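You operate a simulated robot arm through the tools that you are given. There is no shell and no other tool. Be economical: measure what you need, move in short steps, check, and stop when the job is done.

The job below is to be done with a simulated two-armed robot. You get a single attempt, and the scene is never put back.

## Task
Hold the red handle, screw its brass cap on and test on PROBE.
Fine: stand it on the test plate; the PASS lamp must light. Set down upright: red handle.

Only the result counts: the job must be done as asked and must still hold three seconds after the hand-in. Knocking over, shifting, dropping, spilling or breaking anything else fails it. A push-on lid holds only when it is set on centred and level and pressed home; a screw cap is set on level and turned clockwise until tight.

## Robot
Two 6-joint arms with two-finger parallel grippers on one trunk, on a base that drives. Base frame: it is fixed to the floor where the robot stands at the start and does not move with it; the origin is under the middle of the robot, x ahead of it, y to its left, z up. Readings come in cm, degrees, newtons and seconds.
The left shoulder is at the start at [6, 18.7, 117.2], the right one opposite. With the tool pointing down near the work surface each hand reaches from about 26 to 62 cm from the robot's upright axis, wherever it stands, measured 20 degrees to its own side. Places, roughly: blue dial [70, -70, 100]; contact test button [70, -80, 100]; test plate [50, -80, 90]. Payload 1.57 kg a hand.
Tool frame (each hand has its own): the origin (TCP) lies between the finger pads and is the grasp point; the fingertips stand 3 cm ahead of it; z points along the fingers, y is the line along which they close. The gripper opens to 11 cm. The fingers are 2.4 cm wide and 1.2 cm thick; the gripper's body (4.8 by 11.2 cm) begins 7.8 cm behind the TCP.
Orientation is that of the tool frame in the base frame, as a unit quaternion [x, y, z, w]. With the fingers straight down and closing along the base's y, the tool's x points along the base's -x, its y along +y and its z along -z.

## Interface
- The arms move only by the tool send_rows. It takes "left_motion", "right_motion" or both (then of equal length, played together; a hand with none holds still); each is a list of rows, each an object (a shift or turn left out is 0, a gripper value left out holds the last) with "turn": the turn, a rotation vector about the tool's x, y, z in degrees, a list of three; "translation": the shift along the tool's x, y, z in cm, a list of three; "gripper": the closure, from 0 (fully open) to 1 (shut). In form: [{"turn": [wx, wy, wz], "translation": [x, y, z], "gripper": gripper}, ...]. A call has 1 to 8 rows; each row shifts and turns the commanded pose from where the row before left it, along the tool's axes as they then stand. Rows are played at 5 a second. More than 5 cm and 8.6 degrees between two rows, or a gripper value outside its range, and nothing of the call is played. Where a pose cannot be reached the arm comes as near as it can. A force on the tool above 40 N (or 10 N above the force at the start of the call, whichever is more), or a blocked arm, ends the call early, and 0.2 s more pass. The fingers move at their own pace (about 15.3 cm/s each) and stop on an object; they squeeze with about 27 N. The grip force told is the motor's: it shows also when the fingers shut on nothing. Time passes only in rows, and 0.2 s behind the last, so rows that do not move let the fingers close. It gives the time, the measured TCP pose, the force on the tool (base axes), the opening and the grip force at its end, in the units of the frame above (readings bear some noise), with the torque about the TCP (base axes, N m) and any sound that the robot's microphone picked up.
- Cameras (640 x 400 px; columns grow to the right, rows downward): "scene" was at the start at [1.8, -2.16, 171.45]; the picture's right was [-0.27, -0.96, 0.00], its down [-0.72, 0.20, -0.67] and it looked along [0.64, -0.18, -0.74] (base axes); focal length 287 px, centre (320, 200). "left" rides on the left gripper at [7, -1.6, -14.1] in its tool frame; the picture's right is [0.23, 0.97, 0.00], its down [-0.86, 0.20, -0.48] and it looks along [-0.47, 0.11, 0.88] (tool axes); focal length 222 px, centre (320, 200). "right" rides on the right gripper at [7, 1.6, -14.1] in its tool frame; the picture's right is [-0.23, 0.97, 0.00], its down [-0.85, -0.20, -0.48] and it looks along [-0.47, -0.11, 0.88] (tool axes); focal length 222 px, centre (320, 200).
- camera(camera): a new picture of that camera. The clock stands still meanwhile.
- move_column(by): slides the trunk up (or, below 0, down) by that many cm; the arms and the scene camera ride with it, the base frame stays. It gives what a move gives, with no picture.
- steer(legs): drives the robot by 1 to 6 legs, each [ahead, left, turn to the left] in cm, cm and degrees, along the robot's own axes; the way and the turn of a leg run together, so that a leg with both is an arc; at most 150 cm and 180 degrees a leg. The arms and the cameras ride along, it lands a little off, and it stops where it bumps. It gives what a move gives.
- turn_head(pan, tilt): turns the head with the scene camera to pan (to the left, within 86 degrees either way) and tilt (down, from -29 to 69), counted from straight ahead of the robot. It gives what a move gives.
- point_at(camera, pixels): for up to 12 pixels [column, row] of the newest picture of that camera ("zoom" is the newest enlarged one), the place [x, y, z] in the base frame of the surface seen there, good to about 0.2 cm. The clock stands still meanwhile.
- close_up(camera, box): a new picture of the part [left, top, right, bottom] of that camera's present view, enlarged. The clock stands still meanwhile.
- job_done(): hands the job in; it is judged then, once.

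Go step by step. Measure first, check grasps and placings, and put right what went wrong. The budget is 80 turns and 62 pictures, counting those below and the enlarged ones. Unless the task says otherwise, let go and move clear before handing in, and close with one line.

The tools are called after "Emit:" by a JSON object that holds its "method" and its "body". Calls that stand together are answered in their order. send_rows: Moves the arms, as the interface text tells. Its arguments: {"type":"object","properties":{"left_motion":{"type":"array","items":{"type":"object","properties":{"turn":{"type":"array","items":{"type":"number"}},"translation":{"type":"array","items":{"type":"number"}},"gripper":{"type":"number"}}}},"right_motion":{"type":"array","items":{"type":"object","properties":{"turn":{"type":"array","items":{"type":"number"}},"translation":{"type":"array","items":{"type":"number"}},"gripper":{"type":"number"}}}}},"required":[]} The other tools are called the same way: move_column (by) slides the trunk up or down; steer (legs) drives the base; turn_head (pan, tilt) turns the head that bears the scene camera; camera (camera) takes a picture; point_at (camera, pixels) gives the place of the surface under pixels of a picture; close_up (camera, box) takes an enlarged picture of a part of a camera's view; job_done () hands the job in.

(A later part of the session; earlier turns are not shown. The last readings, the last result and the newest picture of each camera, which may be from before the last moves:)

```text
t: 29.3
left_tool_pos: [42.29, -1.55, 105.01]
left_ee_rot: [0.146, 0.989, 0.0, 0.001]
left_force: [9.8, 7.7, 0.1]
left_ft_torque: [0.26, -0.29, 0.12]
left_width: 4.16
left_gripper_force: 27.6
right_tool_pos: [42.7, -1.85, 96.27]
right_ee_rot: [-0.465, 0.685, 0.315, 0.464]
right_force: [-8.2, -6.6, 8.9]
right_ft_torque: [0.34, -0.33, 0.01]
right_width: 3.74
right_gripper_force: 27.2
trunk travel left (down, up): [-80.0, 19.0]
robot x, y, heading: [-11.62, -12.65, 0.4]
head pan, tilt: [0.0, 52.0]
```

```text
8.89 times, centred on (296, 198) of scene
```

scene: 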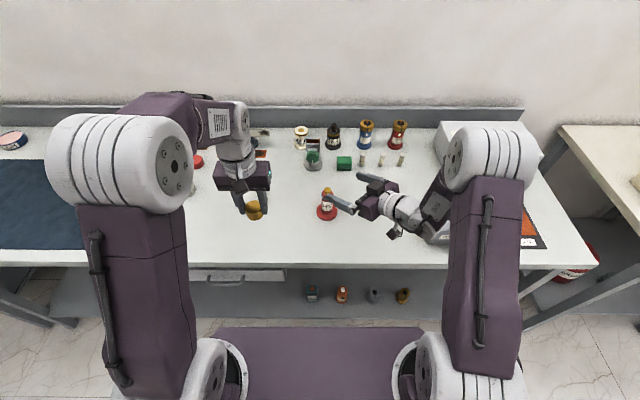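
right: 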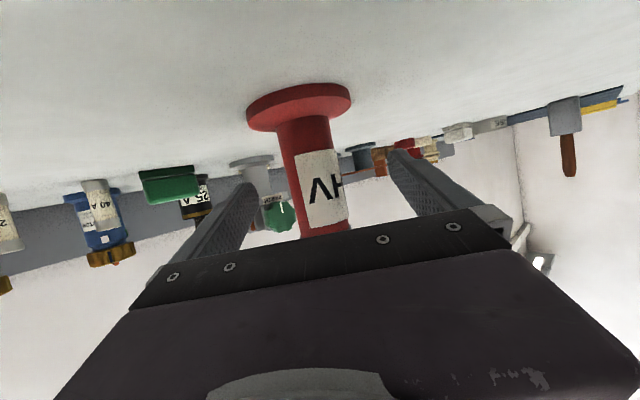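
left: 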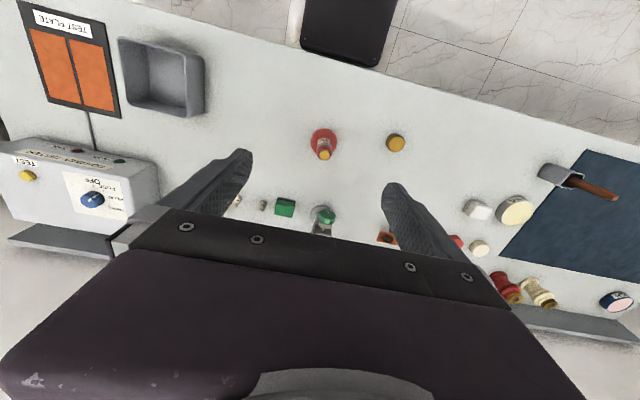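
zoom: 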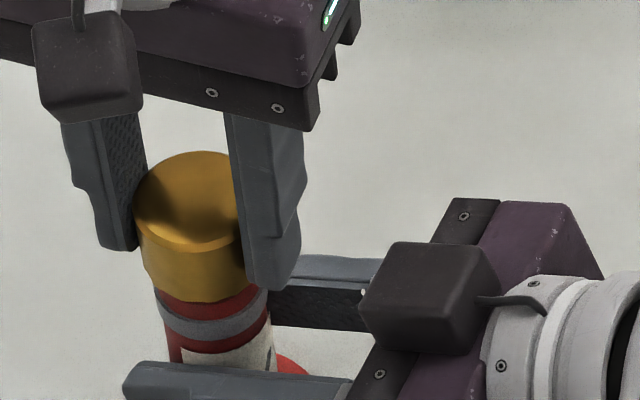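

Threads engaged (cap dropped 0.3, lateral 12 N). I'll relieve the lateral load slightly and keep turning.

Emit:
{"method": "send_rows", "body": {"left_motion": [{"turn": [0, 0, 8.5], "translation": [-0.07, 0.1, 0.05]}, {"turn": [0, 0, 8.5], "translation": [0, 0, 0.04]}, {"turn": [0, 0, 8.5], "translation": [0, 0, 0.04]}, {"turn": [0, 0, 8.5], "translation": [0, 0, 0.04]}, {"turn": [0, 0, 8.5], "translation": [0, 0, 0.04]}, {"turn": [0, 0, 8.5], "translation": [0, 0, 0.04]}, {"turn": [0, 0, 8.5], "translation": [0, 0, 0.04]}, {"turn": [0, 0, 8.5], "translation": [0, 0, 0.04]}]}}

```text
t: 31.1
left_tool_pos: [42.47, -1.54, 104.92]
left_ee_rot: [0.675, 0.738, 0.002, 0.002]
left_force: [13.7, 11.9, 4.8]
left_ft_torque: [0.42, -0.46, 0.17]
left_width: 4.15
left_gripper_force: 27.0
right_tool_pos: [42.59, -1.97, 96.23]
right_ee_rot: [-0.465, 0.685, 0.315, 0.464]
right_force: [-7.1, -14.3, 12.1]
right_ft_torque: [0.29, -0.5, 0.07]
right_width: 3.75
right_gripper_force: 27.0
trunk travel left (down, up): [-80.0, 19.0]
robot x, y, heading: [-11.5, -12.97, 0.5]
head pan, tilt: [0.0, 52.0]
```

Emit:
{"method": "send_rows", "body": {"left_motion": [{"translation": [0.13, 0.16, 0]}, {"turn": [0, 0, 8.5], "translation": [0, 0, 0.03]}, {"turn": [0, 0, 8.5], "translation": [0, 0, 0.03]}, {"turn": [0, 0, 8.5], "translation": [0, 0, 0.03]}, {"turn": [0, 0, 8.5], "translation": [0, 0, 0.03]}, {"turn": [0, 0, 8.5], "translation": [0, 0, 0.03]}, {"turn": [0, 0, 8.5], "translation": [0, 0, 0.03]}]}}

Emit:
{"method": "close_up", "body": {"camera": "scene", "box": [254, 155, 334, 225]}}

```text
t: 32.7
left_tool_pos: [42.55, -1.47, 104.58]
left_ee_rot: [0.927, 0.376, 0.002, 0.001]
left_force: [11.3, 4.0, -0.5]
left_ft_torque: [0.11, -0.39, 0.07]
left_width: 4.16
left_gripper_force: 27.5
right_tool_pos: [42.62, -1.99, 96.19]
right_ee_rot: [-0.467, 0.684, 0.316, 0.463]
right_force: [-8.4, -7.4, 10.6]
right_ft_torque: [-0.2, -0.45, 0.11]
right_width: 3.73
right_gripper_force: 26.8
trunk travel left (down, up): [-80.0, 19.0]
robot x, y, heading: [-11.61, -13.31, 0.4]
head pan, tilt: [0.0, 52.0]
```

```text
5.71 times, centred on (294, 190) of scene
```

zoom: 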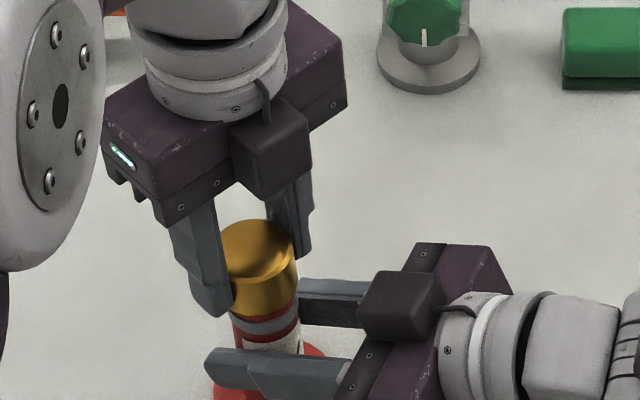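

The cap keeps descending (104.58). I'll continue turning.

Emit:
{"method": "send_rows", "body": {"left_motion": [{"turn": [0, 0, 8.5], "translation": [0.12, 0.04, 0.03]}, {"turn": [0, 0, 8.5], "translation": [0, 0, 0.04]}, {"turn": [0, 0, 8.5], "translation": [0, 0, 0.04]}, {"turn": [0, 0, 8.5], "translation": [0, 0, 0.04]}, {"turn": [0, 0, 8.5], "translation": [0, 0, 0.04]}, {"turn": [0, 0, 8.5], "translation": [0, 0, 0.04]}, {"turn": [0, 0, 8.5], "translation": [0, 0, 0.04]}]}}

```text
t: 34.2
left_tool_pos: [41.55, -4.59, 104.35]
left_ee_rot: [0.998, -0.062, 0.005, -0.019]
left_force: [2.0, 7.3, 2.6]
left_ft_torque: [0.46, 0.4, 0.02]
left_width: 4.28
left_gripper_force: 26.7
left hand out of reach, approached as far as the arm can: row 6, 7
right_tool_pos: [42.85, -2.2, 96.15]
right_ee_rot: [-0.463, 0.687, 0.314, 0.463]
right_force: [-6.0, -6.1, 5.1]
right_ft_torque: [-0.18, -0.22, -0.1]
right_width: 3.78
right_gripper_force: 11.8
trunk travel left (down, up): [-80.0, 19.0]
robot x, y, heading: [-11.58, -13.11, 0.3]
head pan, tilt: [0.0, 52.0]
stopped in row 7 (left hand): the force on the tool passed its limit (the readings are from after the stop); the commanded pose is now the measured one
```

The left hand hit its wrist limit and slid; I'll look at the state.

Emit:
{"method": "close_up", "body": {"camera": "scene", "box": [254, 155, 334, 225]}}

Emit:
{"method": "camera", "body": {"camera": "right"}}

```text
5.71 times, centred on (294, 190) of scene
```

zoom: 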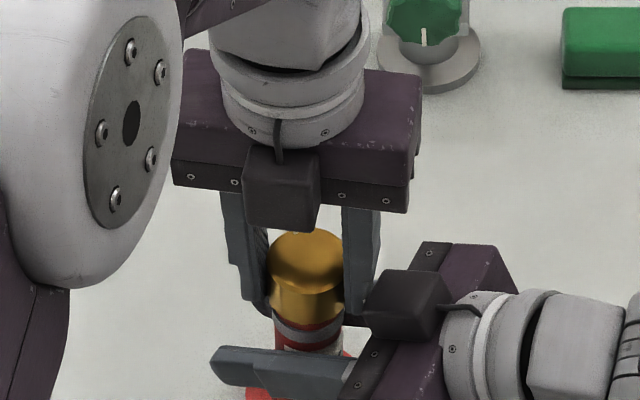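

```text
30 pictures are left
```

right: 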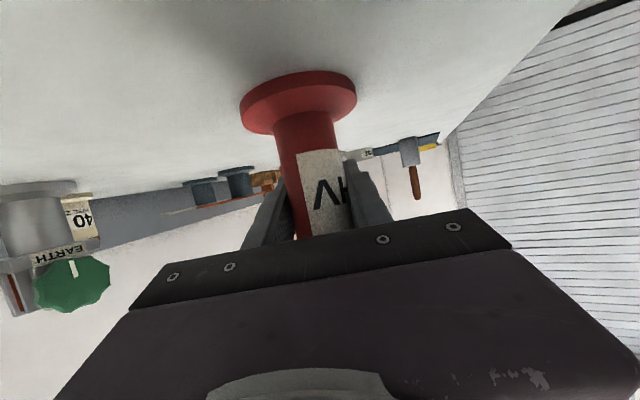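

The handle slid deeper into the right grip. I'll measure cap, box and flange before releasing.

Emit:
{"method": "point_at", "body": {"camera": "zoom", "pixels": [[306, 240], [306, 285], [306, 310], [306, 332], [280, 325], [335, 325], [350, 280], [360, 300], [372, 300], [400, 280], [260, 395], [235, 290]]}}

Emit:
{"method": "send_rows", "body": {"right_motion": [{"gripper": 1.0}, {"gripper": 1.0}]}}

Emit:
{"method": "camera", "body": {"camera": "scene"}}

```text
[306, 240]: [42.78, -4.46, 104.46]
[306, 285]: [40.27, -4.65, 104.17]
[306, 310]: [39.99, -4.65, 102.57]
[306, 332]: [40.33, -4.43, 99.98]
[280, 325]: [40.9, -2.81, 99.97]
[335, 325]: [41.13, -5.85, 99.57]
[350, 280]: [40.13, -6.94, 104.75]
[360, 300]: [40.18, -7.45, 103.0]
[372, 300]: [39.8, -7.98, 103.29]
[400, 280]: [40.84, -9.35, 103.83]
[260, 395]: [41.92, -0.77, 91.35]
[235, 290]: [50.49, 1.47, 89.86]
```

```text
t: 34.8
left_tool_pos: [41.57, -4.41, 104.41]
left_ee_rot: [0.998, -0.061, 0.007, -0.018]
left_force: [6.9, 11.5, 2.3]
left_ft_torque: [0.91, -0.1, 0.06]
left_width: 4.29
left_gripper_force: 27.1
right_tool_pos: [42.84, -2.27, 96.16]
right_ee_rot: [-0.463, 0.689, 0.312, 0.463]
right_force: [-5.7, -13.2, 4.5]
right_ft_torque: [-0.32, -0.22, -0.02]
right_width: 3.7
right_gripper_force: 27.7
trunk travel left (down, up): [-80.0, 19.0]
robot x, y, heading: [-11.62, -13.13, 0.5]
head pan, tilt: [0.0, 52.0]
```

```text
29 pictures are left
```

scene: 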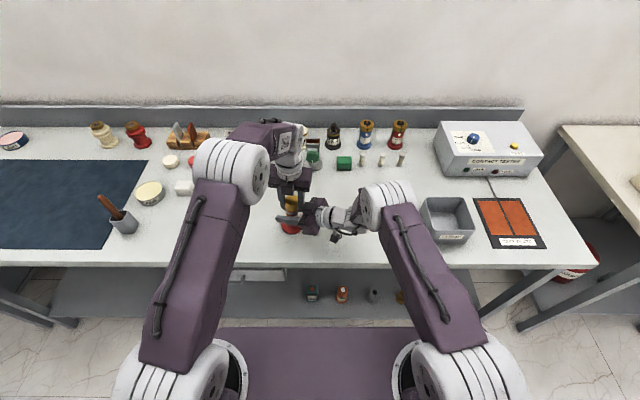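

Cap at (42,−4.5) with bottom about 101.3, still ~1 cm above the ring. I'll release the left hand slightly (little room beside the right gripper's box) and lift.

Emit:
{"method": "send_rows", "body": {"left_motion": [{"gripper": 0.53}, {"gripper": 0.53}, {"translation": [0, 0, -1.5]}, {"translation": [0, 0, -2]}, {"translation": [0, 0, -3]}]}}

Emit:
{"method": "close_up", "body": {"camera": "scene", "box": [254, 165, 334, 245]}}

```text
t: 35.6
left_tool_pos: [41.74, -4.11, 104.72]
left_ee_rot: [0.998, -0.062, 0.005, -0.021]
left_force: [2.1, 7.0, -0.9]
left_ft_torque: [0.12, 0.0, -0.07]
left_width: 4.6
left_gripper_force: 0.1
right_tool_pos: [43.04, -2.06, 96.43]
right_ee_rot: [-0.463, 0.685, 0.315, 0.466]
right_force: [-2.0, -6.4, -1.6]
right_ft_torque: [0.41, -0.17, 0.16]
right_width: 3.7
right_gripper_force: 26.9
trunk travel left (down, up): [-80.0, 19.0]
robot x, y, heading: [-11.21, -13.47, 0.2]
head pan, tilt: [0.0, 52.0]
stopped in row 3 (left hand): the force on the tool passed its limit (the readings are from after the stop); the commanded pose is now the measured one
```

```text
5.00 times, centred on (294, 205) of scene
```

zoom: 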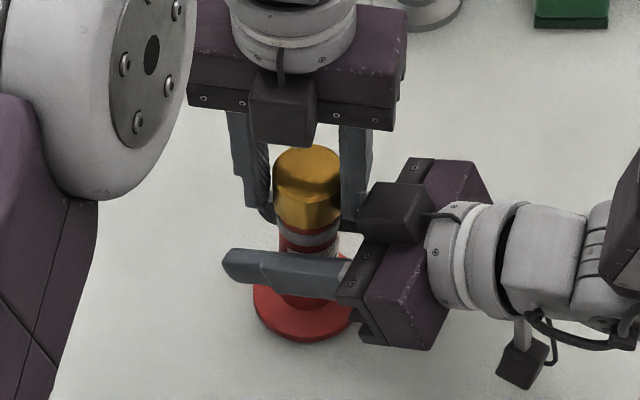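

The left hand is cramped by the right gripper's box. I'll regrip the cap with the left, then open the right, back it 2.6 cm along its approach and regrip properly.

Emit:
{"method": "send_rows", "body": {"left_motion": [{"gripper": 0.75}, {"gripper": 0.75}, {}, {}, {}, {}, {}], "right_motion": [{}, {}, {"gripper": 0.5}, {"gripper": 0.5}, {"translation": [0.49, 0, -1.2]}, {"translation": [0.49, 0, -1.2]}, {}]}}

Emit:
{"method": "close_up", "body": {"camera": "scene", "box": [254, 165, 334, 245]}}

```text
t: 37.2
left_tool_pos: [41.71, -4.25, 104.76]
left_ee_rot: [0.998, -0.061, 0.005, -0.019]
left_force: [-0.9, -0.1, -1.3]
left_ft_torque: [-0.03, 0.02, -0.01]
left_width: 4.15
left_gripper_force: 27.1
right_tool_pos: [42.11, -4.4, 96.41]
right_ee_rot: [-0.465, 0.684, 0.315, 0.466]
right_force: [-0.6, 0.4, 1.2]
right_ft_torque: [0.0, 0.01, 0.0]
right_width: 5.49
right_gripper_force: 0.1
trunk travel left (down, up): [-80.0, 19.0]
robot x, y, heading: [-11.59, -13.51, 0.4]
head pan, tilt: [0.0, 52.0]
```

```text
5.00 times, centred on (294, 205) of scene
```

zoom: 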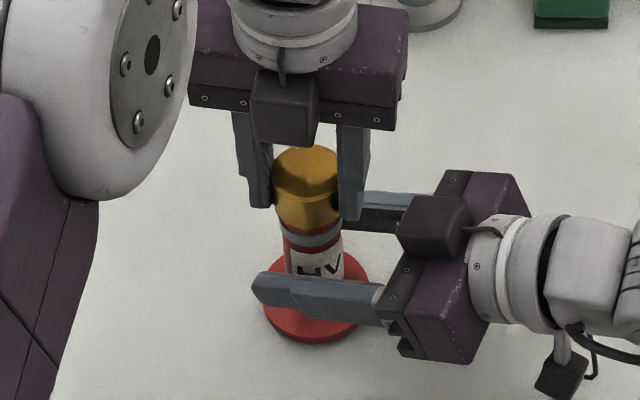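

Handle is now held by the left and clear in the right fingers, tilted ~2°. I'll straighten it, lower to touch, then close the right.

Emit:
{"method": "send_rows", "body": {"left_motion": [{"turn": [-2.1, -0.7, 0]}, {"translation": [0, 0, 0.15]}, {"translation": [0, 0, 0.1]}, {}]}}

```text
t: 38.2
left_tool_pos: [41.36, -5.55, 104.37]
left_ee_rot: [0.998, -0.059, 0.0, -0.006]
left_force: [0.3, 0.3, -1.4]
left_ft_torque: [-0.02, -0.01, 0.0]
left_width: 4.16
left_gripper_force: 27.1
left hand out of reach, approached as far as the arm can: row 1
right_tool_pos: [42.0, -4.42, 96.48]
right_ee_rot: [-0.464, 0.684, 0.316, 0.466]
right_force: [-0.1, -0.3, -0.8]
right_ft_torque: [0.0, -0.03, 0.0]
right_width: 5.5
right_gripper_force: 0.1
trunk travel left (down, up): [-80.0, 19.0]
robot x, y, heading: [-11.59, -12.65, 0.2]
head pan, tilt: [0.0, 52.0]
```

Emit:
{"method": "send_rows", "body": {"right_motion": [{"translation": [0.58, -0.1, -1.43]}, {}, {"gripper": 0.7}, {"gripper": 0.9}, {"gripper": 0.9}]}}

Emit:
{"method": "close_up", "body": {"camera": "scene", "box": [254, 165, 334, 245]}}

```text
t: 39.4
left_tool_pos: [41.36, -5.45, 104.49]
left_ee_rot: [0.998, -0.058, -0.001, -0.006]
left_force: [-3.3, 0.8, -0.8]
left_ft_torque: [0.3, 0.56, -0.01]
left_width: 4.15
left_gripper_force: 26.8
right_tool_pos: [41.57, -5.87, 96.3]
right_ee_rot: [-0.465, 0.683, 0.316, 0.466]
right_force: [4.7, -2.1, -0.4]
right_ft_torque: [-0.17, -0.23, -0.06]
right_width: 3.73
right_gripper_force: 26.6
trunk travel left (down, up): [-80.0, 19.0]
robot x, y, heading: [-11.22, -13.23, 0.2]
head pan, tilt: [0.0, 52.0]
```

```text
5.00 times, centred on (294, 205) of scene
```

zoom: 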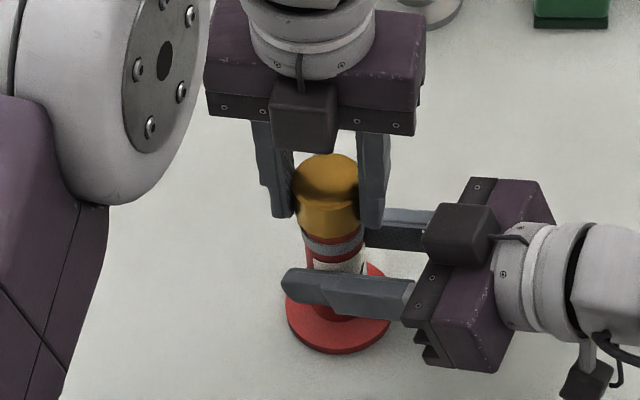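

Grip restored. Now I'll open the left and lift off.

Emit:
{"method": "send_rows", "body": {"left_motion": [{"gripper": 0.45}, {"gripper": 0.45}, {"translation": [0, 0, -1]}, {"translation": [0, 0, -2]}, {"translation": [0, 0, -2.5]}]}}

Emit:
{"method": "close_up", "body": {"camera": "scene", "box": [274, 175, 338, 239]}}

```text
t: 40.6
left_tool_pos: [41.19, -5.78, 110.21]
left_ee_rot: [0.998, -0.059, -0.001, -0.005]
left_force: [0.2, -0.4, 0.2]
left_ft_torque: [0.03, -0.01, 0.03]
left_width: 6.05
left_gripper_force: 0.0
right_tool_pos: [41.49, -5.82, 96.47]
right_ee_rot: [-0.464, 0.683, 0.316, 0.467]
right_force: [-0.4, -0.3, 0.2]
right_ft_torque: [0.0, 0.03, 0.03]
right_width: 3.71
right_gripper_force: 26.7
trunk travel left (down, up): [-80.0, 19.0]
robot x, y, heading: [-11.35, -12.89, 0.5]
head pan, tilt: [0.0, 52.0]
```

```text
6.25 times, centred on (306, 207) of scene
```

zoom: 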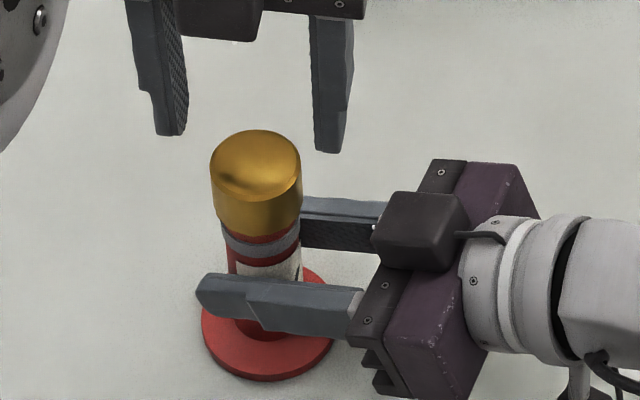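

Cap stays on, centred. I'll rotate the left hand back counter-clockwise while the right moves the handle back to the better spot.

Emit:
{"method": "send_rows", "body": {"left_motion": [{"turn": [0, 0, -8.5], "translation": [0, 0, -1]}, {"turn": [0, 0, -8.5], "translation": [0, 0, -1]}, {"turn": [0, 0, -8.5]}, {"turn": [0, 0, -8.5]}, {"turn": [0, 0, -8.5]}, {"turn": [0, 0, -8.5]}, {"turn": [0, 0, -8.5]}, {"turn": [0, 0, -8.5]}], "right_motion": [{"translation": [-0.28, 0, -0.11]}, {"translation": [-0.52, 0.12, 1.28]}, {"translation": [-0.52, 0.12, 1.28]}, {"translation": [-0.52, 0.12, 1.28]}, {"translation": [0.28, 0, 0.11]}, {"translation": [0.14, 0, 0.06]}, {}, {}]}}

Emit:
{"method": "send_rows", "body": {"left_motion": [{"turn": [0, 0, -8.5]}, {"turn": [0, 0, -8.5]}, {"turn": [0, 0, -8.5]}, {"turn": [0, 0, -8.5]}, {"turn": [0, 0, -8.5]}, {"turn": [0, 0, -8.5]}, {"turn": [0, 0, -8.5]}, {"turn": [0, 0, -8.5]}]}}

Emit:
{"method": "send_rows", "body": {"left_motion": [{"turn": [0, 0, -8.5]}, {"turn": [0, 0, -8.5]}, {"turn": [0, 0, -8.5]}, {"turn": [0, 0, -8.5]}, {"turn": [0, 0, -8.5]}, {"turn": [0, 0, -8.5]}, {"turn": [0, 0, -8.5]}, {"turn": [0, 0, -8.5]}]}}

Emit:
{"method": "send_rows", "body": {"left_motion": [{"turn": [0, 0, -8.5]}, {"turn": [0, 0, -8.5]}, {"turn": [0, 0, -8.5]}, {"turn": [0, 0, -8.5]}, {"turn": [0, 0, -8.5]}]}}

```text
t: 42.4
left_tool_pos: [41.49, -5.48, 111.95]
left_ee_rot: [0.861, 0.509, -0.001, -0.001]
left_force: [0.3, -0.1, 0.2]
left_ft_torque: [0.03, -0.02, 0.01]
left_width: 6.03
left_gripper_force: 0.0
right_tool_pos: [42.74, -1.96, 96.37]
right_ee_rot: [-0.464, 0.684, 0.316, 0.466]
right_force: [0.8, -0.4, -3.6]
right_ft_torque: [-0.02, 0.01, -0.01]
right_width: 3.73
right_gripper_force: 26.6
trunk travel left (down, up): [-80.0, 19.0]
robot x, y, heading: [-11.85, -13.11, 0.5]
head pan, tilt: [0.0, 52.0]
```

```text
t: 44.2
left_tool_pos: [41.39, -5.32, 111.96]
left_ee_rot: [0.43, 0.903, 0.001, -0.002]
left_force: [-0.4, -0.9, 0.0]
left_ft_torque: [-0.01, 0.01, -0.02]
left_width: 6.05
left_gripper_force: 0.1
right_tool_pos: [42.72, -1.91, 96.28]
right_ee_rot: [-0.465, 0.684, 0.315, 0.466]
right_force: [-0.6, -0.2, -2.6]
right_ft_torque: [-0.02, 0.02, 0.02]
right_width: 3.73
right_gripper_force: 26.8
trunk travel left (down, up): [-80.0, 19.0]
robot x, y, heading: [-11.38, -13.05, 0.4]
head pan, tilt: [0.0, 52.0]
```

```text
t: 46.0
left_tool_pos: [41.42, -5.44, 112.04]
left_ee_rot: [-0.148, 0.989, 0.003, 0.0]
left_force: [-0.4, -0.3, -0.3]
left_ft_torque: [0.0, 0.01, 0.03]
left_width: 6.05
left_gripper_force: 0.0
right_tool_pos: [42.77, -1.9, 96.3]
right_ee_rot: [-0.464, 0.684, 0.315, 0.466]
right_force: [0.0, -0.1, -2.3]
right_ft_torque: [-0.01, 0.0, 0.02]
right_width: 3.77
right_gripper_force: 27.1
trunk travel left (down, up): [-80.0, 19.0]
robot x, y, heading: [-12.1, -13.33, 0.6]
head pan, tilt: [0.0, 52.0]
```

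```text
t: 47.2
left_tool_pos: [41.48, -5.4, 111.99]
left_ee_rot: [-0.496, 0.868, 0.002, 0.0]
left_force: [0.1, -0.3, 0.6]
left_ft_torque: [-0.03, -0.02, 0.0]
left_width: 6.03
left_gripper_force: 0.0
right_tool_pos: [42.81, -1.94, 96.31]
right_ee_rot: [-0.464, 0.684, 0.315, 0.466]
right_force: [0.4, -0.6, -2.2]
right_ft_torque: [0.01, 0.02, 0.0]
right_width: 3.74
right_gripper_force: 26.8
trunk travel left (down, up): [-80.0, 19.0]
robot x, y, heading: [-11.41, -13.11, 0.6]
head pan, tilt: [0.0, 52.0]
```

Emit:
{"method": "send_rows", "body": {"left_motion": [{"translation": [-1.94, 0.475, 0]}, {"translation": [-1.94, 0.475, 0]}, {"turn": [0, 0, -8.5]}, {"turn": [0, 0, -8.5]}, {"turn": [0, 0, -8.5]}, {}], "right_motion": [{"translation": [0.14, 0, 0.06]}, {"translation": [0.14, 0, 0.06]}, {"translation": [0.1, 0, 0.04]}, {"translation": [0.05, 0, 0.02]}, {}, {}]}}

Emit:
{"method": "close_up", "body": {"camera": "scene", "box": [268, 165, 332, 229]}}

```text
t: 48.6
left_tool_pos: [42.44, -1.56, 112.16]
left_ee_rot: [-0.676, 0.737, 0.002, 0.001]
left_force: [-0.2, 0.6, 0.2]
left_ft_torque: [0.01, 0.02, 0.02]
left_width: 6.06
left_gripper_force: 0.0
right_tool_pos: [42.79, -1.92, 96.08]
right_ee_rot: [-0.464, 0.683, 0.315, 0.468]
right_force: [6.5, 3.3, 19.3]
right_ft_torque: [-0.15, 0.12, 0.06]
right_width: 3.75
right_gripper_force: 27.0
trunk travel left (down, up): [-80.0, 19.0]
robot x, y, heading: [-11.24, -12.75, 0.5]
head pan, tilt: [0.0, 52.0]
```

```text
6.25 times, centred on (300, 197) of scene
```

zoom: 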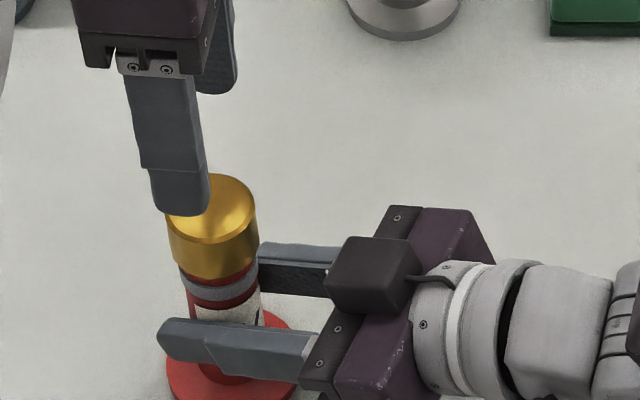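

Emit:
{"method": "point_at", "body": {"camera": "zoom", "pixels": [[230, 185], [225, 235], [215, 262], [180, 240], [255, 220], [225, 300], [180, 140], [180, 200]]}}

```text
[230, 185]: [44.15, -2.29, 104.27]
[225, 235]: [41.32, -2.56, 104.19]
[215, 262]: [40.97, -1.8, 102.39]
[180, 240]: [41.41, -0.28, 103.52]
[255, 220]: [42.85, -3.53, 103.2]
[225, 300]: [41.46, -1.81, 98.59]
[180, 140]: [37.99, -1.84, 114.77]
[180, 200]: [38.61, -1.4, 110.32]
```

Aligned. I'll descend 7.6 and grip the cap.

Emit:
{"method": "send_rows", "body": {"left_motion": [{"translation": [0, 0, 3.5]}, {"translation": [0, 0, 3]}, {"translation": [0, 0, 1.1]}, {}, {"gripper": 0.6}, {"gripper": 0.75}, {"gripper": 0.75}]}}

Emit:
{"method": "send_rows", "body": {"left_motion": [{"turn": [0, 0, 8.5]}, {"turn": [0, 0, 8.5], "translation": [0, 0, 0.03]}, {"turn": [0, 0, 8.5], "translation": [0, 0, 0.03]}, {"turn": [0, 0, 8.5], "translation": [0, 0, 0.03]}, {"turn": [0, 0, 8.5], "translation": [0, 0, 0.03]}, {"turn": [0, 0, 8.5], "translation": [0, 0, 0.03]}, {"turn": [0, 0, 8.5], "translation": [0, 0, 0.03]}, {"turn": [0, 0, 8.5], "translation": [0, 0, 0.03]}]}}

```text
t: 50.2
left_tool_pos: [42.56, -1.56, 104.43]
left_ee_rot: [-0.675, 0.737, 0.0, 0.003]
left_force: [17.5, 2.1, -0.9]
left_ft_torque: [0.12, -0.52, -0.05]
left_width: 4.14
left_gripper_force: 26.5
right_tool_pos: [42.4, -1.92, 95.98]
right_ee_rot: [-0.465, 0.683, 0.316, 0.467]
right_force: [-11.5, -0.9, 18.8]
right_ft_torque: [0.17, -0.63, 0.06]
right_width: 3.71
right_gripper_force: 27.2
trunk travel left (down, up): [-80.0, 19.0]
robot x, y, heading: [-11.83, -13.33, 0.7]
head pan, tilt: [0.0, 52.0]
```

```text
t: 52.0
left_tool_pos: [42.41, -1.58, 104.34]
left_ee_rot: [-0.146, 0.989, 0.002, 0.0]
left_force: [19.4, 8.8, 0.4]
left_ft_torque: [0.56, -0.43, 0.0]
left_width: 4.19
left_gripper_force: 26.5
right_tool_pos: [42.45, -1.92, 95.92]
right_ee_rot: [-0.464, 0.684, 0.315, 0.467]
right_force: [-22.1, -6.6, 10.1]
right_ft_torque: [0.35, -0.51, 0.02]
right_width: 3.73
right_gripper_force: 27.2
trunk travel left (down, up): [-80.0, 19.0]
robot x, y, heading: [-11.64, -12.92, 0.3]
head pan, tilt: [0.0, 52.0]
```

Emit:
{"method": "send_rows", "body": {"left_motion": [{"turn": [0, 0, 8.5], "translation": [-0.26, 0.02, 0.05]}, {"turn": [0, 0, 8.5], "translation": [0, 0, 0.05]}, {"turn": [0, 0, 8.5], "translation": [0, 0, 0.05]}, {"turn": [0, 0, 8.5], "translation": [0, 0, 0.05]}, {"turn": [0, 0, 8.5], "translation": [0, 0, 0.05]}, {"turn": [0, 0, 8.5], "translation": [0, 0, 0.05]}, {"turn": [0, 0, 8.5], "translation": [0, 0, 0.05]}, {"turn": [0, 0, 8.5], "translation": [0, 0, 0.05]}]}}

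Emit:
{"method": "close_up", "body": {"camera": "scene", "box": [268, 165, 332, 229]}}

```text
t: 53.8
left_tool_pos: [42.69, -1.35, 103.78]
left_ee_rot: [0.431, 0.902, 0.002, -0.001]
left_force: [1.5, 7.8, 27.1]
left_ft_torque: [0.22, -0.3, -0.02]
left_width: 4.18
left_gripper_force: 26.8
right_tool_pos: [42.62, -1.95, 95.87]
right_ee_rot: [-0.464, 0.684, 0.315, 0.467]
right_force: [1.2, -6.8, -14.0]
right_ft_torque: [-0.12, 0.22, -0.01]
right_width: 3.72
right_gripper_force: 26.9
trunk travel left (down, up): [-80.0, 19.0]
robot x, y, heading: [-11.61, -13.0, 0.3]
head pan, tilt: [0.0, 52.0]
```

```text
6.25 times, centred on (300, 197) of scene
```

zoom: 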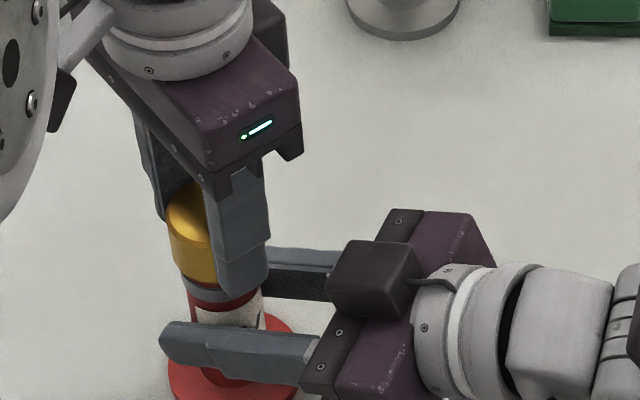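

The cap is nearly at the ring, with 27 N axial. I'll keep turning with no feed and watch the torque.

Emit:
{"method": "send_rows", "body": {"left_motion": [{"turn": [0, 0, 8.5]}, {"turn": [0, 0, 8.5]}, {"turn": [0, 0, 8.5]}, {"turn": [0, 0, 8.5]}, {"turn": [0, 0, 8.5]}, {"turn": [0, 0, 8.5]}, {"turn": [0, 0, 8.5]}]}}

Emit:
{"method": "close_up", "body": {"camera": "scene", "box": [268, 165, 332, 229]}}

```text
t: 55.4
left_tool_pos: [42.81, -1.63, 103.86]
left_ee_rot: [0.823, 0.568, 0.002, -0.001]
left_force: [20.3, 12.3, 3.3]
left_ft_torque: [0.47, -0.87, 0.04]
left_width: 4.17
left_gripper_force: 27.2
right_tool_pos: [42.45, -1.91, 95.92]
right_ee_rot: [-0.465, 0.682, 0.317, 0.467]
right_force: [-21.8, -12.7, 3.1]
right_ft_torque: [0.21, -0.45, 0.06]
right_width: 3.78
right_gripper_force: 27.0
trunk travel left (down, up): [-80.0, 19.0]
robot x, y, heading: [-11.87, -13.31, 0.4]
head pan, tilt: [0.0, 52.0]
```

```text
6.25 times, centred on (300, 197) of scene
```

zoom: 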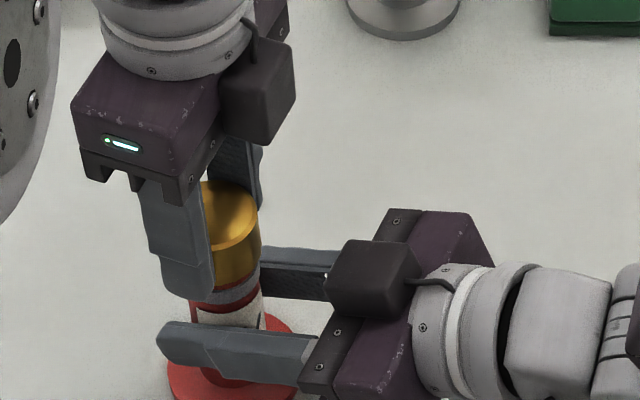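

Axial force relaxed as it screwed in. Continue with lateral relief and small feed.

Emit:
{"method": "send_rows", "body": {"left_motion": [{"translation": [0.22, 0.17, 0.05]}, {"turn": [0, 0, 8.5], "translation": [0, 0, 0.04]}, {"turn": [0, 0, 8.5], "translation": [0, 0, 0.04]}, {"turn": [0, 0, 8.5], "translation": [0, 0, 0.04]}, {"turn": [0, 0, 8.5], "translation": [0, 0, 0.04]}, {"turn": [0, 0, 8.5], "translation": [0, 0, 0.02]}]}}

Emit:
{"method": "close_up", "body": {"camera": "scene", "box": [268, 165, 332, 229]}}

```text
t: 56.8
left_tool_pos: [42.95, -1.48, 103.61]
left_ee_rot: [0.973, 0.232, 0.0, 0.0]
left_force: [5.2, -15.9, 14.8]
left_ft_torque: [-0.65, -0.29, 0.44]
left_width: 4.2
left_gripper_force: 26.8
right_tool_pos: [42.68, -1.9, 95.98]
right_ee_rot: [-0.465, 0.683, 0.315, 0.467]
right_force: [-5.1, 15.5, -5.4]
right_ft_torque: [-0.37, 0.03, -0.28]
right_width: 3.74
right_gripper_force: 27.1
trunk travel left (down, up): [-80.0, 19.0]
robot x, y, heading: [-11.77, -12.92, 0.3]
head pan, tilt: [0.0, 52.0]
```

```text
6.25 times, centred on (300, 197) of scene
```

zoom: 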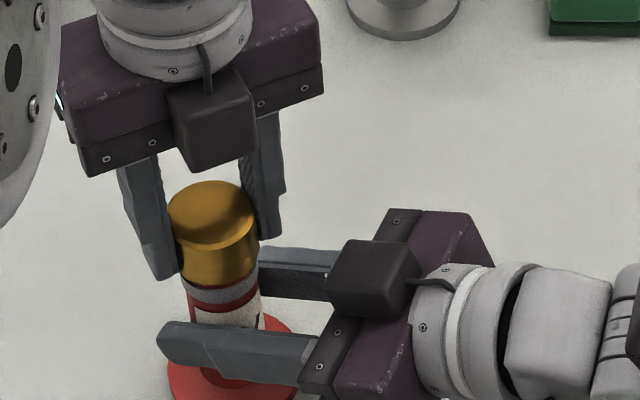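

Torque jumped to 0.44 N·m and the cap now meets the grey ring – it looks tight. One more small turn to confirm.

Emit:
{"method": "send_rows", "body": {"left_motion": [{"turn": [0, 0, 6]}, {}]}}

```text
t: 57.4
left_tool_pos: [42.99, -1.33, 103.71]
left_ee_rot: [0.984, 0.18, 0.001, -0.002]
left_force: [17.2, -11.7, 5.1]
left_ft_torque: [-0.28, -0.52, 0.38]
left_width: 4.19
left_gripper_force: 27.0
right_tool_pos: [42.59, -1.85, 96.0]
right_ee_rot: [-0.465, 0.682, 0.316, 0.468]
right_force: [-19.5, 11.4, 4.4]
right_ft_torque: [-0.46, -0.49, -0.18]
right_width: 3.72
right_gripper_force: 26.5
trunk travel left (down, up): [-80.0, 19.0]
robot x, y, heading: [-11.28, -13.17, 0.5]
head pan, tilt: [0.0, 52.0]
```

Torque holds ~0.4 while slipping: tight. I'll release the left and lift away.

Emit:
{"method": "send_rows", "body": {"left_motion": [{"gripper": 0.45}, {"gripper": 0.45}, {"translation": [0, 0, -2]}, {"translation": [0, 0, -3]}, {"translation": [0, 0, -4]}, {"translation": [0, 0, -4.5]}, {"translation": [0, 0, -4.5]}]}}

Emit:
{"method": "close_up", "body": {"camera": "scene", "box": [268, 165, 332, 229]}}

```text
t: 59.0
left_tool_pos: [42.91, -1.69, 121.75]
left_ee_rot: [0.983, 0.182, -0.001, -0.003]
left_force: [-0.3, -1.5, -0.9]
left_ft_torque: [0.0, -0.01, 0.01]
left_width: 6.06
left_gripper_force: 0.1
right_tool_pos: [42.64, -1.89, 95.91]
right_ee_rot: [-0.463, 0.683, 0.316, 0.468]
right_force: [3.4, -0.9, 8.1]
right_ft_torque: [0.22, 0.04, -0.06]
right_width: 3.73
right_gripper_force: 26.7
trunk travel left (down, up): [-80.0, 19.0]
robot x, y, heading: [-11.56, -13.06, 0.6]
head pan, tilt: [0.0, 52.0]
```

```text
6.25 times, centred on (300, 197) of scene
```

zoom: 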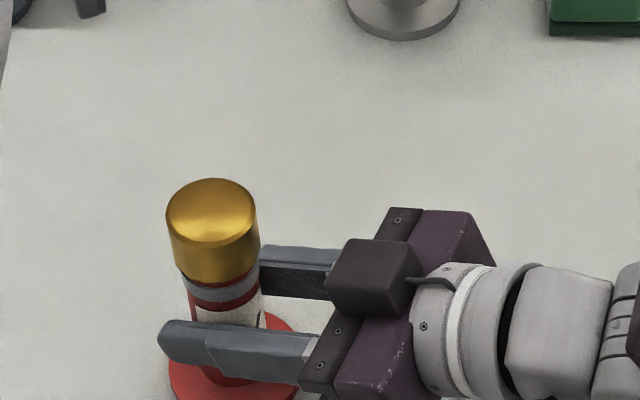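

The cap sits level on the ring. I'll raise the trunk to lift the handle, and look to the right at plate and tester.

Emit:
{"method": "move_column", "body": {"by": 14}}

Emit:
{"method": "turn_head", "body": {"pan": -50, "tilt": 45}}

Emit:
{"method": "camera", "body": {"camera": "scene"}}

```text
t: 60.6
left_tool_pos: [43.07, -1.67, 135.64]
left_ee_rot: [0.983, 0.182, -0.002, -0.002]
left_force: [0.1, -0.1, 0.5]
left_ft_torque: [-0.01, -0.01, -0.04]
left_width: 6.04
left_gripper_force: 0.1
right_tool_pos: [42.69, -1.88, 109.87]
right_ee_rot: [-0.465, 0.684, 0.316, 0.465]
right_force: [0.7, -0.4, -3.5]
right_ft_torque: [-0.03, 0.02, 0.02]
right_width: 3.72
right_gripper_force: 26.6
trunk travel left (down, up): [-94.0, 5.0]
robot x, y, heading: [-11.63, -12.96, 0.3]
head pan, tilt: [0.0, 52.0]
```

```text
t: 61.8
left_tool_pos: [43.08, -1.65, 135.55]
left_ee_rot: [0.984, 0.181, -0.001, -0.003]
left_force: [0.5, -0.5, -0.6]
left_ft_torque: [-0.01, 0.04, -0.02]
left_width: 6.07
left_gripper_force: 0.1
right_tool_pos: [42.67, -1.77, 109.91]
right_ee_rot: [-0.464, 0.684, 0.316, 0.466]
right_force: [-0.2, -0.3, -2.4]
right_ft_torque: [0.0, 0.03, -0.02]
right_width: 3.73
right_gripper_force: 27.2
trunk travel left (down, up): [-94.0, 5.0]
robot x, y, heading: [-11.58, -12.88, 0.7]
head pan, tilt: [-50.0, 45.0]
```

```text
19 pictures are left
```

scene: 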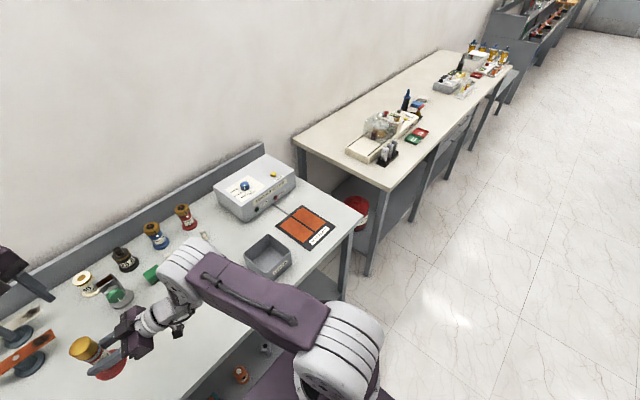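

Emit:
{"method": "point_at", "body": {"camera": "scene", "pixels": [[302, 205], [333, 231], [304, 249], [275, 224], [303, 223], [275, 174], [244, 186], [262, 206], [268, 262], [290, 190], [350, 215]]}}

Emit:
{"method": "close_up", "body": {"camera": "scene", "box": [200, 145, 350, 260]}}

```text
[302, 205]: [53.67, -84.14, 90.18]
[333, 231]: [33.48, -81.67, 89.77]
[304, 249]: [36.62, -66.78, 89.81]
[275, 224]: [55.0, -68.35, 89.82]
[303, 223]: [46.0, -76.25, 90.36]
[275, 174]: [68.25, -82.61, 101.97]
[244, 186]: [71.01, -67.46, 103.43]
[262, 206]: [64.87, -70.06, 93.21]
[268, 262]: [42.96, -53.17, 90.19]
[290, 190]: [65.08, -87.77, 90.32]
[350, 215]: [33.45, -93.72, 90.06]
```

```text
3.48 times, centred on (275, 202) of scene
```

zoom: 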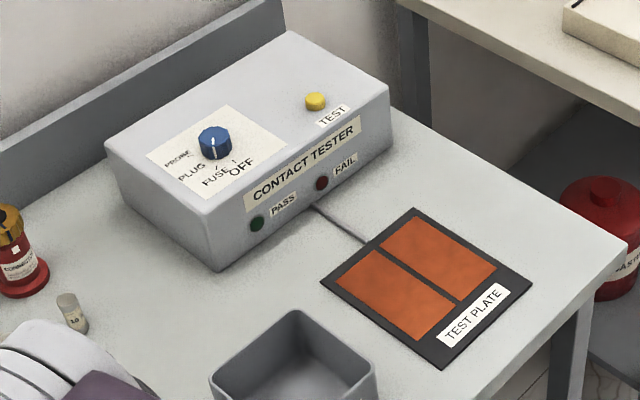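

The plate's two pads meet along a gap around (46,−76). The dial points at OFF, and PROBE lies clockwise at the back-left. I'll drive the handle over the plate.

Emit:
{"method": "steer", "body": {"legs": [[2.8, -74.5, 0]]}}

Emit:
{"method": "turn_head", "body": {"pan": 5, "tilt": 55}}

Emit:
{"method": "camera", "body": {"camera": "scene"}}

```text
t: 65.8
left_tool_pos: [46.47, -75.24, 135.7]
left_ee_rot: [0.983, 0.182, 0.0, -0.002]
left_force: [-0.8, -0.5, 0.6]
left_ft_torque: [-0.02, 0.0, 0.02]
left_width: 6.04
left_gripper_force: 0.1
right_tool_pos: [46.14, -75.4, 109.91]
right_ee_rot: [-0.465, 0.683, 0.316, 0.466]
right_force: [0.5, -0.3, -2.3]
right_ft_torque: [0.0, 0.02, -0.03]
right_width: 3.76
right_gripper_force: 27.0
trunk travel left (down, up): [-94.0, 5.0]
robot x, y, heading: [-8.14, -86.97, 0.7]
head pan, tilt: [-50.0, 45.0]
```

```text
t: 67.1
left_tool_pos: [46.45, -75.21, 135.68]
left_ee_rot: [0.983, 0.183, -0.001, -0.001]
left_force: [0.2, -0.6, 1.2]
left_ft_torque: [-0.03, 0.01, -0.01]
left_width: 6.03
left_gripper_force: 0.1
right_tool_pos: [46.16, -75.54, 109.89]
right_ee_rot: [-0.465, 0.683, 0.317, 0.466]
right_force: [-0.4, 0.8, -2.1]
right_ft_torque: [-0.01, 0.0, -0.02]
right_width: 3.75
right_gripper_force: 27.1
trunk travel left (down, up): [-94.0, 5.0]
robot x, y, heading: [-8.08, -86.37, 0.5]
head pan, tilt: [5.0, 55.0]
```

```text
17 pictures are left
```

scene: 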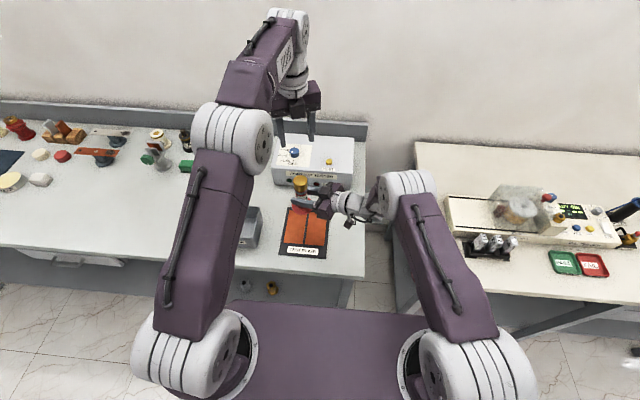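

Emit:
{"method": "close_up", "body": {"camera": "scene", "box": [265, 140, 365, 265]}}

Emit:
{"method": "point_at", "body": {"camera": "scene", "pixels": [[304, 215], [304, 240], [283, 254], [326, 254], [329, 206], [290, 207], [301, 180], [300, 206], [304, 225]]}}

```text
3.20 times, centred on (315, 202) of scene
```

zoom: 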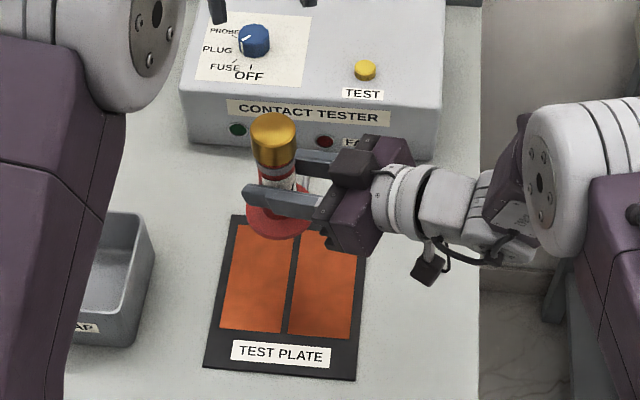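

```text
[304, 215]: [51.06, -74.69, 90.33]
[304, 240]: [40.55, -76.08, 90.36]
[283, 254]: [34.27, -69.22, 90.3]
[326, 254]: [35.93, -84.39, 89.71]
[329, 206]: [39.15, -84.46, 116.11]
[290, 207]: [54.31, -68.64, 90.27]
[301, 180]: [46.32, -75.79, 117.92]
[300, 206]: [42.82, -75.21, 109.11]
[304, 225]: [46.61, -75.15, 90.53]
```

Emit:
{"method": "point_at", "body": {"camera": "zoom", "pixels": [[273, 128], [255, 128], [292, 128], [273, 118], [273, 140], [275, 155], [278, 172], [297, 245], [292, 285], [288, 328], [252, 215], [280, 232]]}}

```text
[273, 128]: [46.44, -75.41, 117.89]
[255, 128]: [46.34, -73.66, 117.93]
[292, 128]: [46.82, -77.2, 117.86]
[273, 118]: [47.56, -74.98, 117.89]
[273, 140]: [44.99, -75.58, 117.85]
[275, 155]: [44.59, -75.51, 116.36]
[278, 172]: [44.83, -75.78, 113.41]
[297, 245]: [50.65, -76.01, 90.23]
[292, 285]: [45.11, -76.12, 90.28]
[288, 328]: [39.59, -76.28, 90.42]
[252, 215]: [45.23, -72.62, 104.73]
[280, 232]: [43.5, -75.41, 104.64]
```

Handle axis (46.55,−75.45), gap line y≈−76.1. I'll shift 0.65 to −y and lower the trunk 12.5.

Emit:
{"method": "send_rows", "body": {"right_motion": [{"translation": [0.23, -0.24, -0.56]}, {}]}}

Emit:
{"method": "move_column", "body": {"by": -12.5}}

Emit:
{"method": "close_up", "body": {"camera": "scene", "box": [265, 140, 365, 265]}}

```text
t: 67.7
left_tool_pos: [46.52, -75.35, 135.7]
left_ee_rot: [0.983, 0.183, -0.001, -0.003]
left_force: [0.6, -0.1, 0.6]
left_ft_torque: [0.03, 0.02, 0.03]
left_width: 6.05
left_gripper_force: 0.1
right_tool_pos: [46.23, -76.23, 109.8]
right_ee_rot: [-0.466, 0.683, 0.317, 0.465]
right_force: [-0.5, 0.5, -2.3]
right_ft_torque: [-0.01, 0.02, 0.01]
right_width: 3.73
right_gripper_force: 26.6
trunk travel left (down, up): [-94.0, 5.0]
robot x, y, heading: [-7.94, -86.8, 0.6]
head pan, tilt: [5.0, 55.0]
```

```text
t: 69.2
left_tool_pos: [46.49, -75.33, 123.05]
left_ee_rot: [0.983, 0.183, -0.001, -0.003]
left_force: [0.4, 0.6, 0.2]
left_ft_torque: [-0.03, 0.0, -0.03]
left_width: 6.04
left_gripper_force: 0.0
right_tool_pos: [46.24, -76.29, 97.27]
right_ee_rot: [-0.465, 0.684, 0.315, 0.466]
right_force: [0.4, 0.1, -3.2]
right_ft_torque: [-0.01, -0.02, -0.03]
right_width: 3.72
right_gripper_force: 27.3
trunk travel left (down, up): [-81.5, 17.5]
robot x, y, heading: [-8.01, -86.96, 0.8]
head pan, tilt: [5.0, 55.0]
```

```text
3.20 times, centred on (315, 202) of scene
```

zoom: 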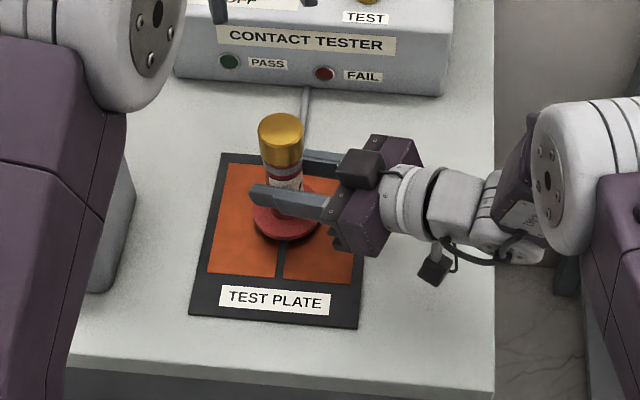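

It is centred over the gap. I'll lower to contact and check force.

Emit:
{"method": "send_rows", "body": {"right_motion": [{"translation": [0.37, 0, 0.15]}, {"translation": [0.28, 0, 0.11]}, {"translation": [0.19, 0, 0.08]}, {"translation": [0.09, 0, 0.04]}, {}]}}

```text
t: 70.4
left_tool_pos: [46.37, -75.29, 123.12]
left_ee_rot: [0.983, 0.183, 0.0, -0.002]
left_force: [0.7, -0.4, 0.3]
left_ft_torque: [0.01, 0.02, 0.01]
left_width: 6.06
left_gripper_force: 0.0
right_tool_pos: [46.1, -76.38, 96.38]
right_ee_rot: [-0.464, 0.684, 0.315, 0.467]
right_force: [-0.4, 0.5, -1.6]
right_ft_torque: [-0.02, 0.01, -0.01]
right_width: 3.72
right_gripper_force: 27.4
trunk travel left (down, up): [-81.5, 17.5]
robot x, y, heading: [-8.11, -86.91, 0.7]
head pan, tilt: [5.0, 55.0]
```

Emit:
{"method": "send_rows", "body": {"right_motion": [{"translation": [0.09, 0, 0.04]}, {"translation": [0.09, 0, 0.04]}, {}]}}

Emit:
{"method": "send_rows", "body": {"right_motion": [{"translation": [0.09, 0, 0.04]}, {}]}}

```text
t: 71.2
left_tool_pos: [46.37, -75.31, 123.25]
left_ee_rot: [0.983, 0.184, 0.0, -0.002]
left_force: [-0.1, 0.2, 1.0]
left_ft_torque: [0.0, 0.02, 0.01]
left_width: 6.05
left_gripper_force: 0.1
right_tool_pos: [46.21, -76.19, 96.28]
right_ee_rot: [-0.465, 0.682, 0.316, 0.468]
right_force: [0.0, -2.1, 13.6]
right_ft_torque: [-0.26, 0.28, 0.0]
right_width: 3.72
right_gripper_force: 26.7
trunk travel left (down, up): [-81.5, 17.5]
robot x, y, heading: [-8.29, -86.99, 0.8]
head pan, tilt: [5.0, 55.0]
```

```text
t: 71.8
left_tool_pos: [46.25, -75.36, 123.26]
left_ee_rot: [0.983, 0.183, 0.0, -0.004]
left_force: [0.5, -0.5, -0.5]
left_ft_torque: [0.0, 0.0, 0.01]
left_width: 6.08
left_gripper_force: 0.0
right_tool_pos: [46.24, -76.31, 96.33]
right_ee_rot: [-0.465, 0.682, 0.316, 0.469]
right_force: [4.7, -0.5, 21.7]
right_ft_torque: [0.12, 0.0, -0.08]
right_width: 3.76
right_gripper_force: 27.1
trunk travel left (down, up): [-81.5, 17.5]
robot x, y, heading: [-7.72, -87.26, 0.6]
head pan, tilt: [5.0, 55.0]
```

It stands on the plate (22 N). I'll ease off, open, and back out straight.

Emit:
{"method": "send_rows", "body": {"right_motion": [{"translation": [-0.14, 0, -0.06]}, {"gripper": 0.4}, {"gripper": 0.3}, {"translation": [0.75, 0, -1.85]}, {"translation": [0.75, 0, -1.85]}, {"translation": [0.75, 0, -1.85]}]}}

Emit:
{"method": "close_up", "body": {"camera": "scene", "box": [255, 100, 375, 250]}}

```text
t: 73.2
left_tool_pos: [46.36, -75.37, 123.19]
left_ee_rot: [0.983, 0.183, 0.0, -0.002]
left_force: [-0.1, -0.3, 0.6]
left_ft_torque: [-0.03, -0.01, 0.01]
left_width: 6.06
left_gripper_force: 0.1
right_tool_pos: [44.22, -81.73, 96.07]
right_ee_rot: [-0.466, 0.682, 0.317, 0.466]
right_force: [0.4, -0.4, 1.2]
right_ft_torque: [-0.01, -0.01, -0.02]
right_width: 7.72
right_gripper_force: 0.0
trunk travel left (down, up): [-81.5, 17.5]
robot x, y, heading: [-8.42, -86.7, 0.7]
head pan, tilt: [5.0, 55.0]
```

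```text
2.67 times, centred on (315, 175) of scene
```

zoom: 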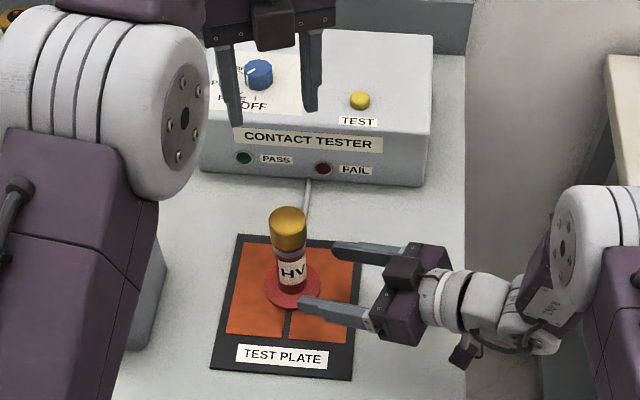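

The handle stands upright across both pads. I'll retract the right hand upward and check how far the base can drive in.

Emit:
{"method": "send_rows", "body": {"right_motion": [{"translation": [0.75, 0, -1.85]}, {"translation": [-3.7, 0, -1.5]}, {"translation": [-4.2, 0, -1.7]}, {"translation": [-4.2, 0, -1.7]}, {"translation": [-4.2, 0, -1.7]}]}}

Emit:
{"method": "camera", "body": {"camera": "scene"}}

Emit:
{"method": "point_at", "body": {"camera": "scene", "pixels": [[260, 300], [330, 305], [330, 330], [290, 262], [180, 285], [294, 128], [329, 138], [330, 160]]}}

```text
t: 74.4
left_tool_pos: [46.34, -75.38, 123.13]
left_ee_rot: [0.983, 0.183, 0.0, -0.001]
left_force: [0.0, -0.3, -0.4]
left_ft_torque: [0.01, 0.01, 0.0]
left_width: 6.04
left_gripper_force: 0.0
right_tool_pos: [43.14, -84.04, 113.7]
right_ee_rot: [-0.465, 0.683, 0.316, 0.466]
right_force: [-0.8, 0.4, 0.5]
right_ft_torque: [-0.02, 0.01, 0.0]
right_width: 7.7
right_gripper_force: 0.1
trunk travel left (down, up): [-81.5, 17.5]
robot x, y, heading: [-8.18, -86.98, 0.4]
head pan, tilt: [5.0, 55.0]
```

```text
13 pictures are left
```

scene: 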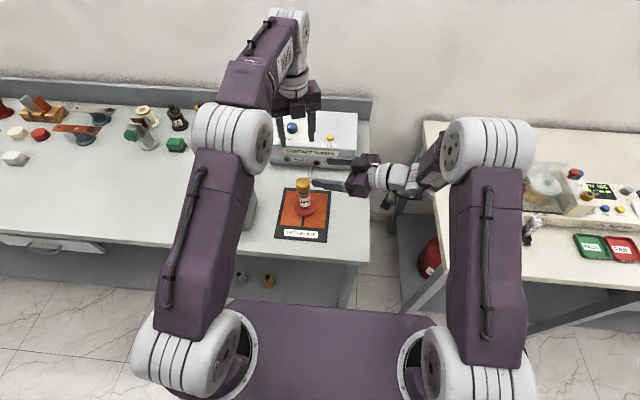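

```text
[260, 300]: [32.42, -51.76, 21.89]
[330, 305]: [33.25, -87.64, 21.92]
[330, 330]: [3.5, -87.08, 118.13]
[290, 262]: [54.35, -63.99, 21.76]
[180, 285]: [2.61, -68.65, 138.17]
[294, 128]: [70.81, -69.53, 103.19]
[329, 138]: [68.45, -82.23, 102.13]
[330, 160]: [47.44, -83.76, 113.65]
```

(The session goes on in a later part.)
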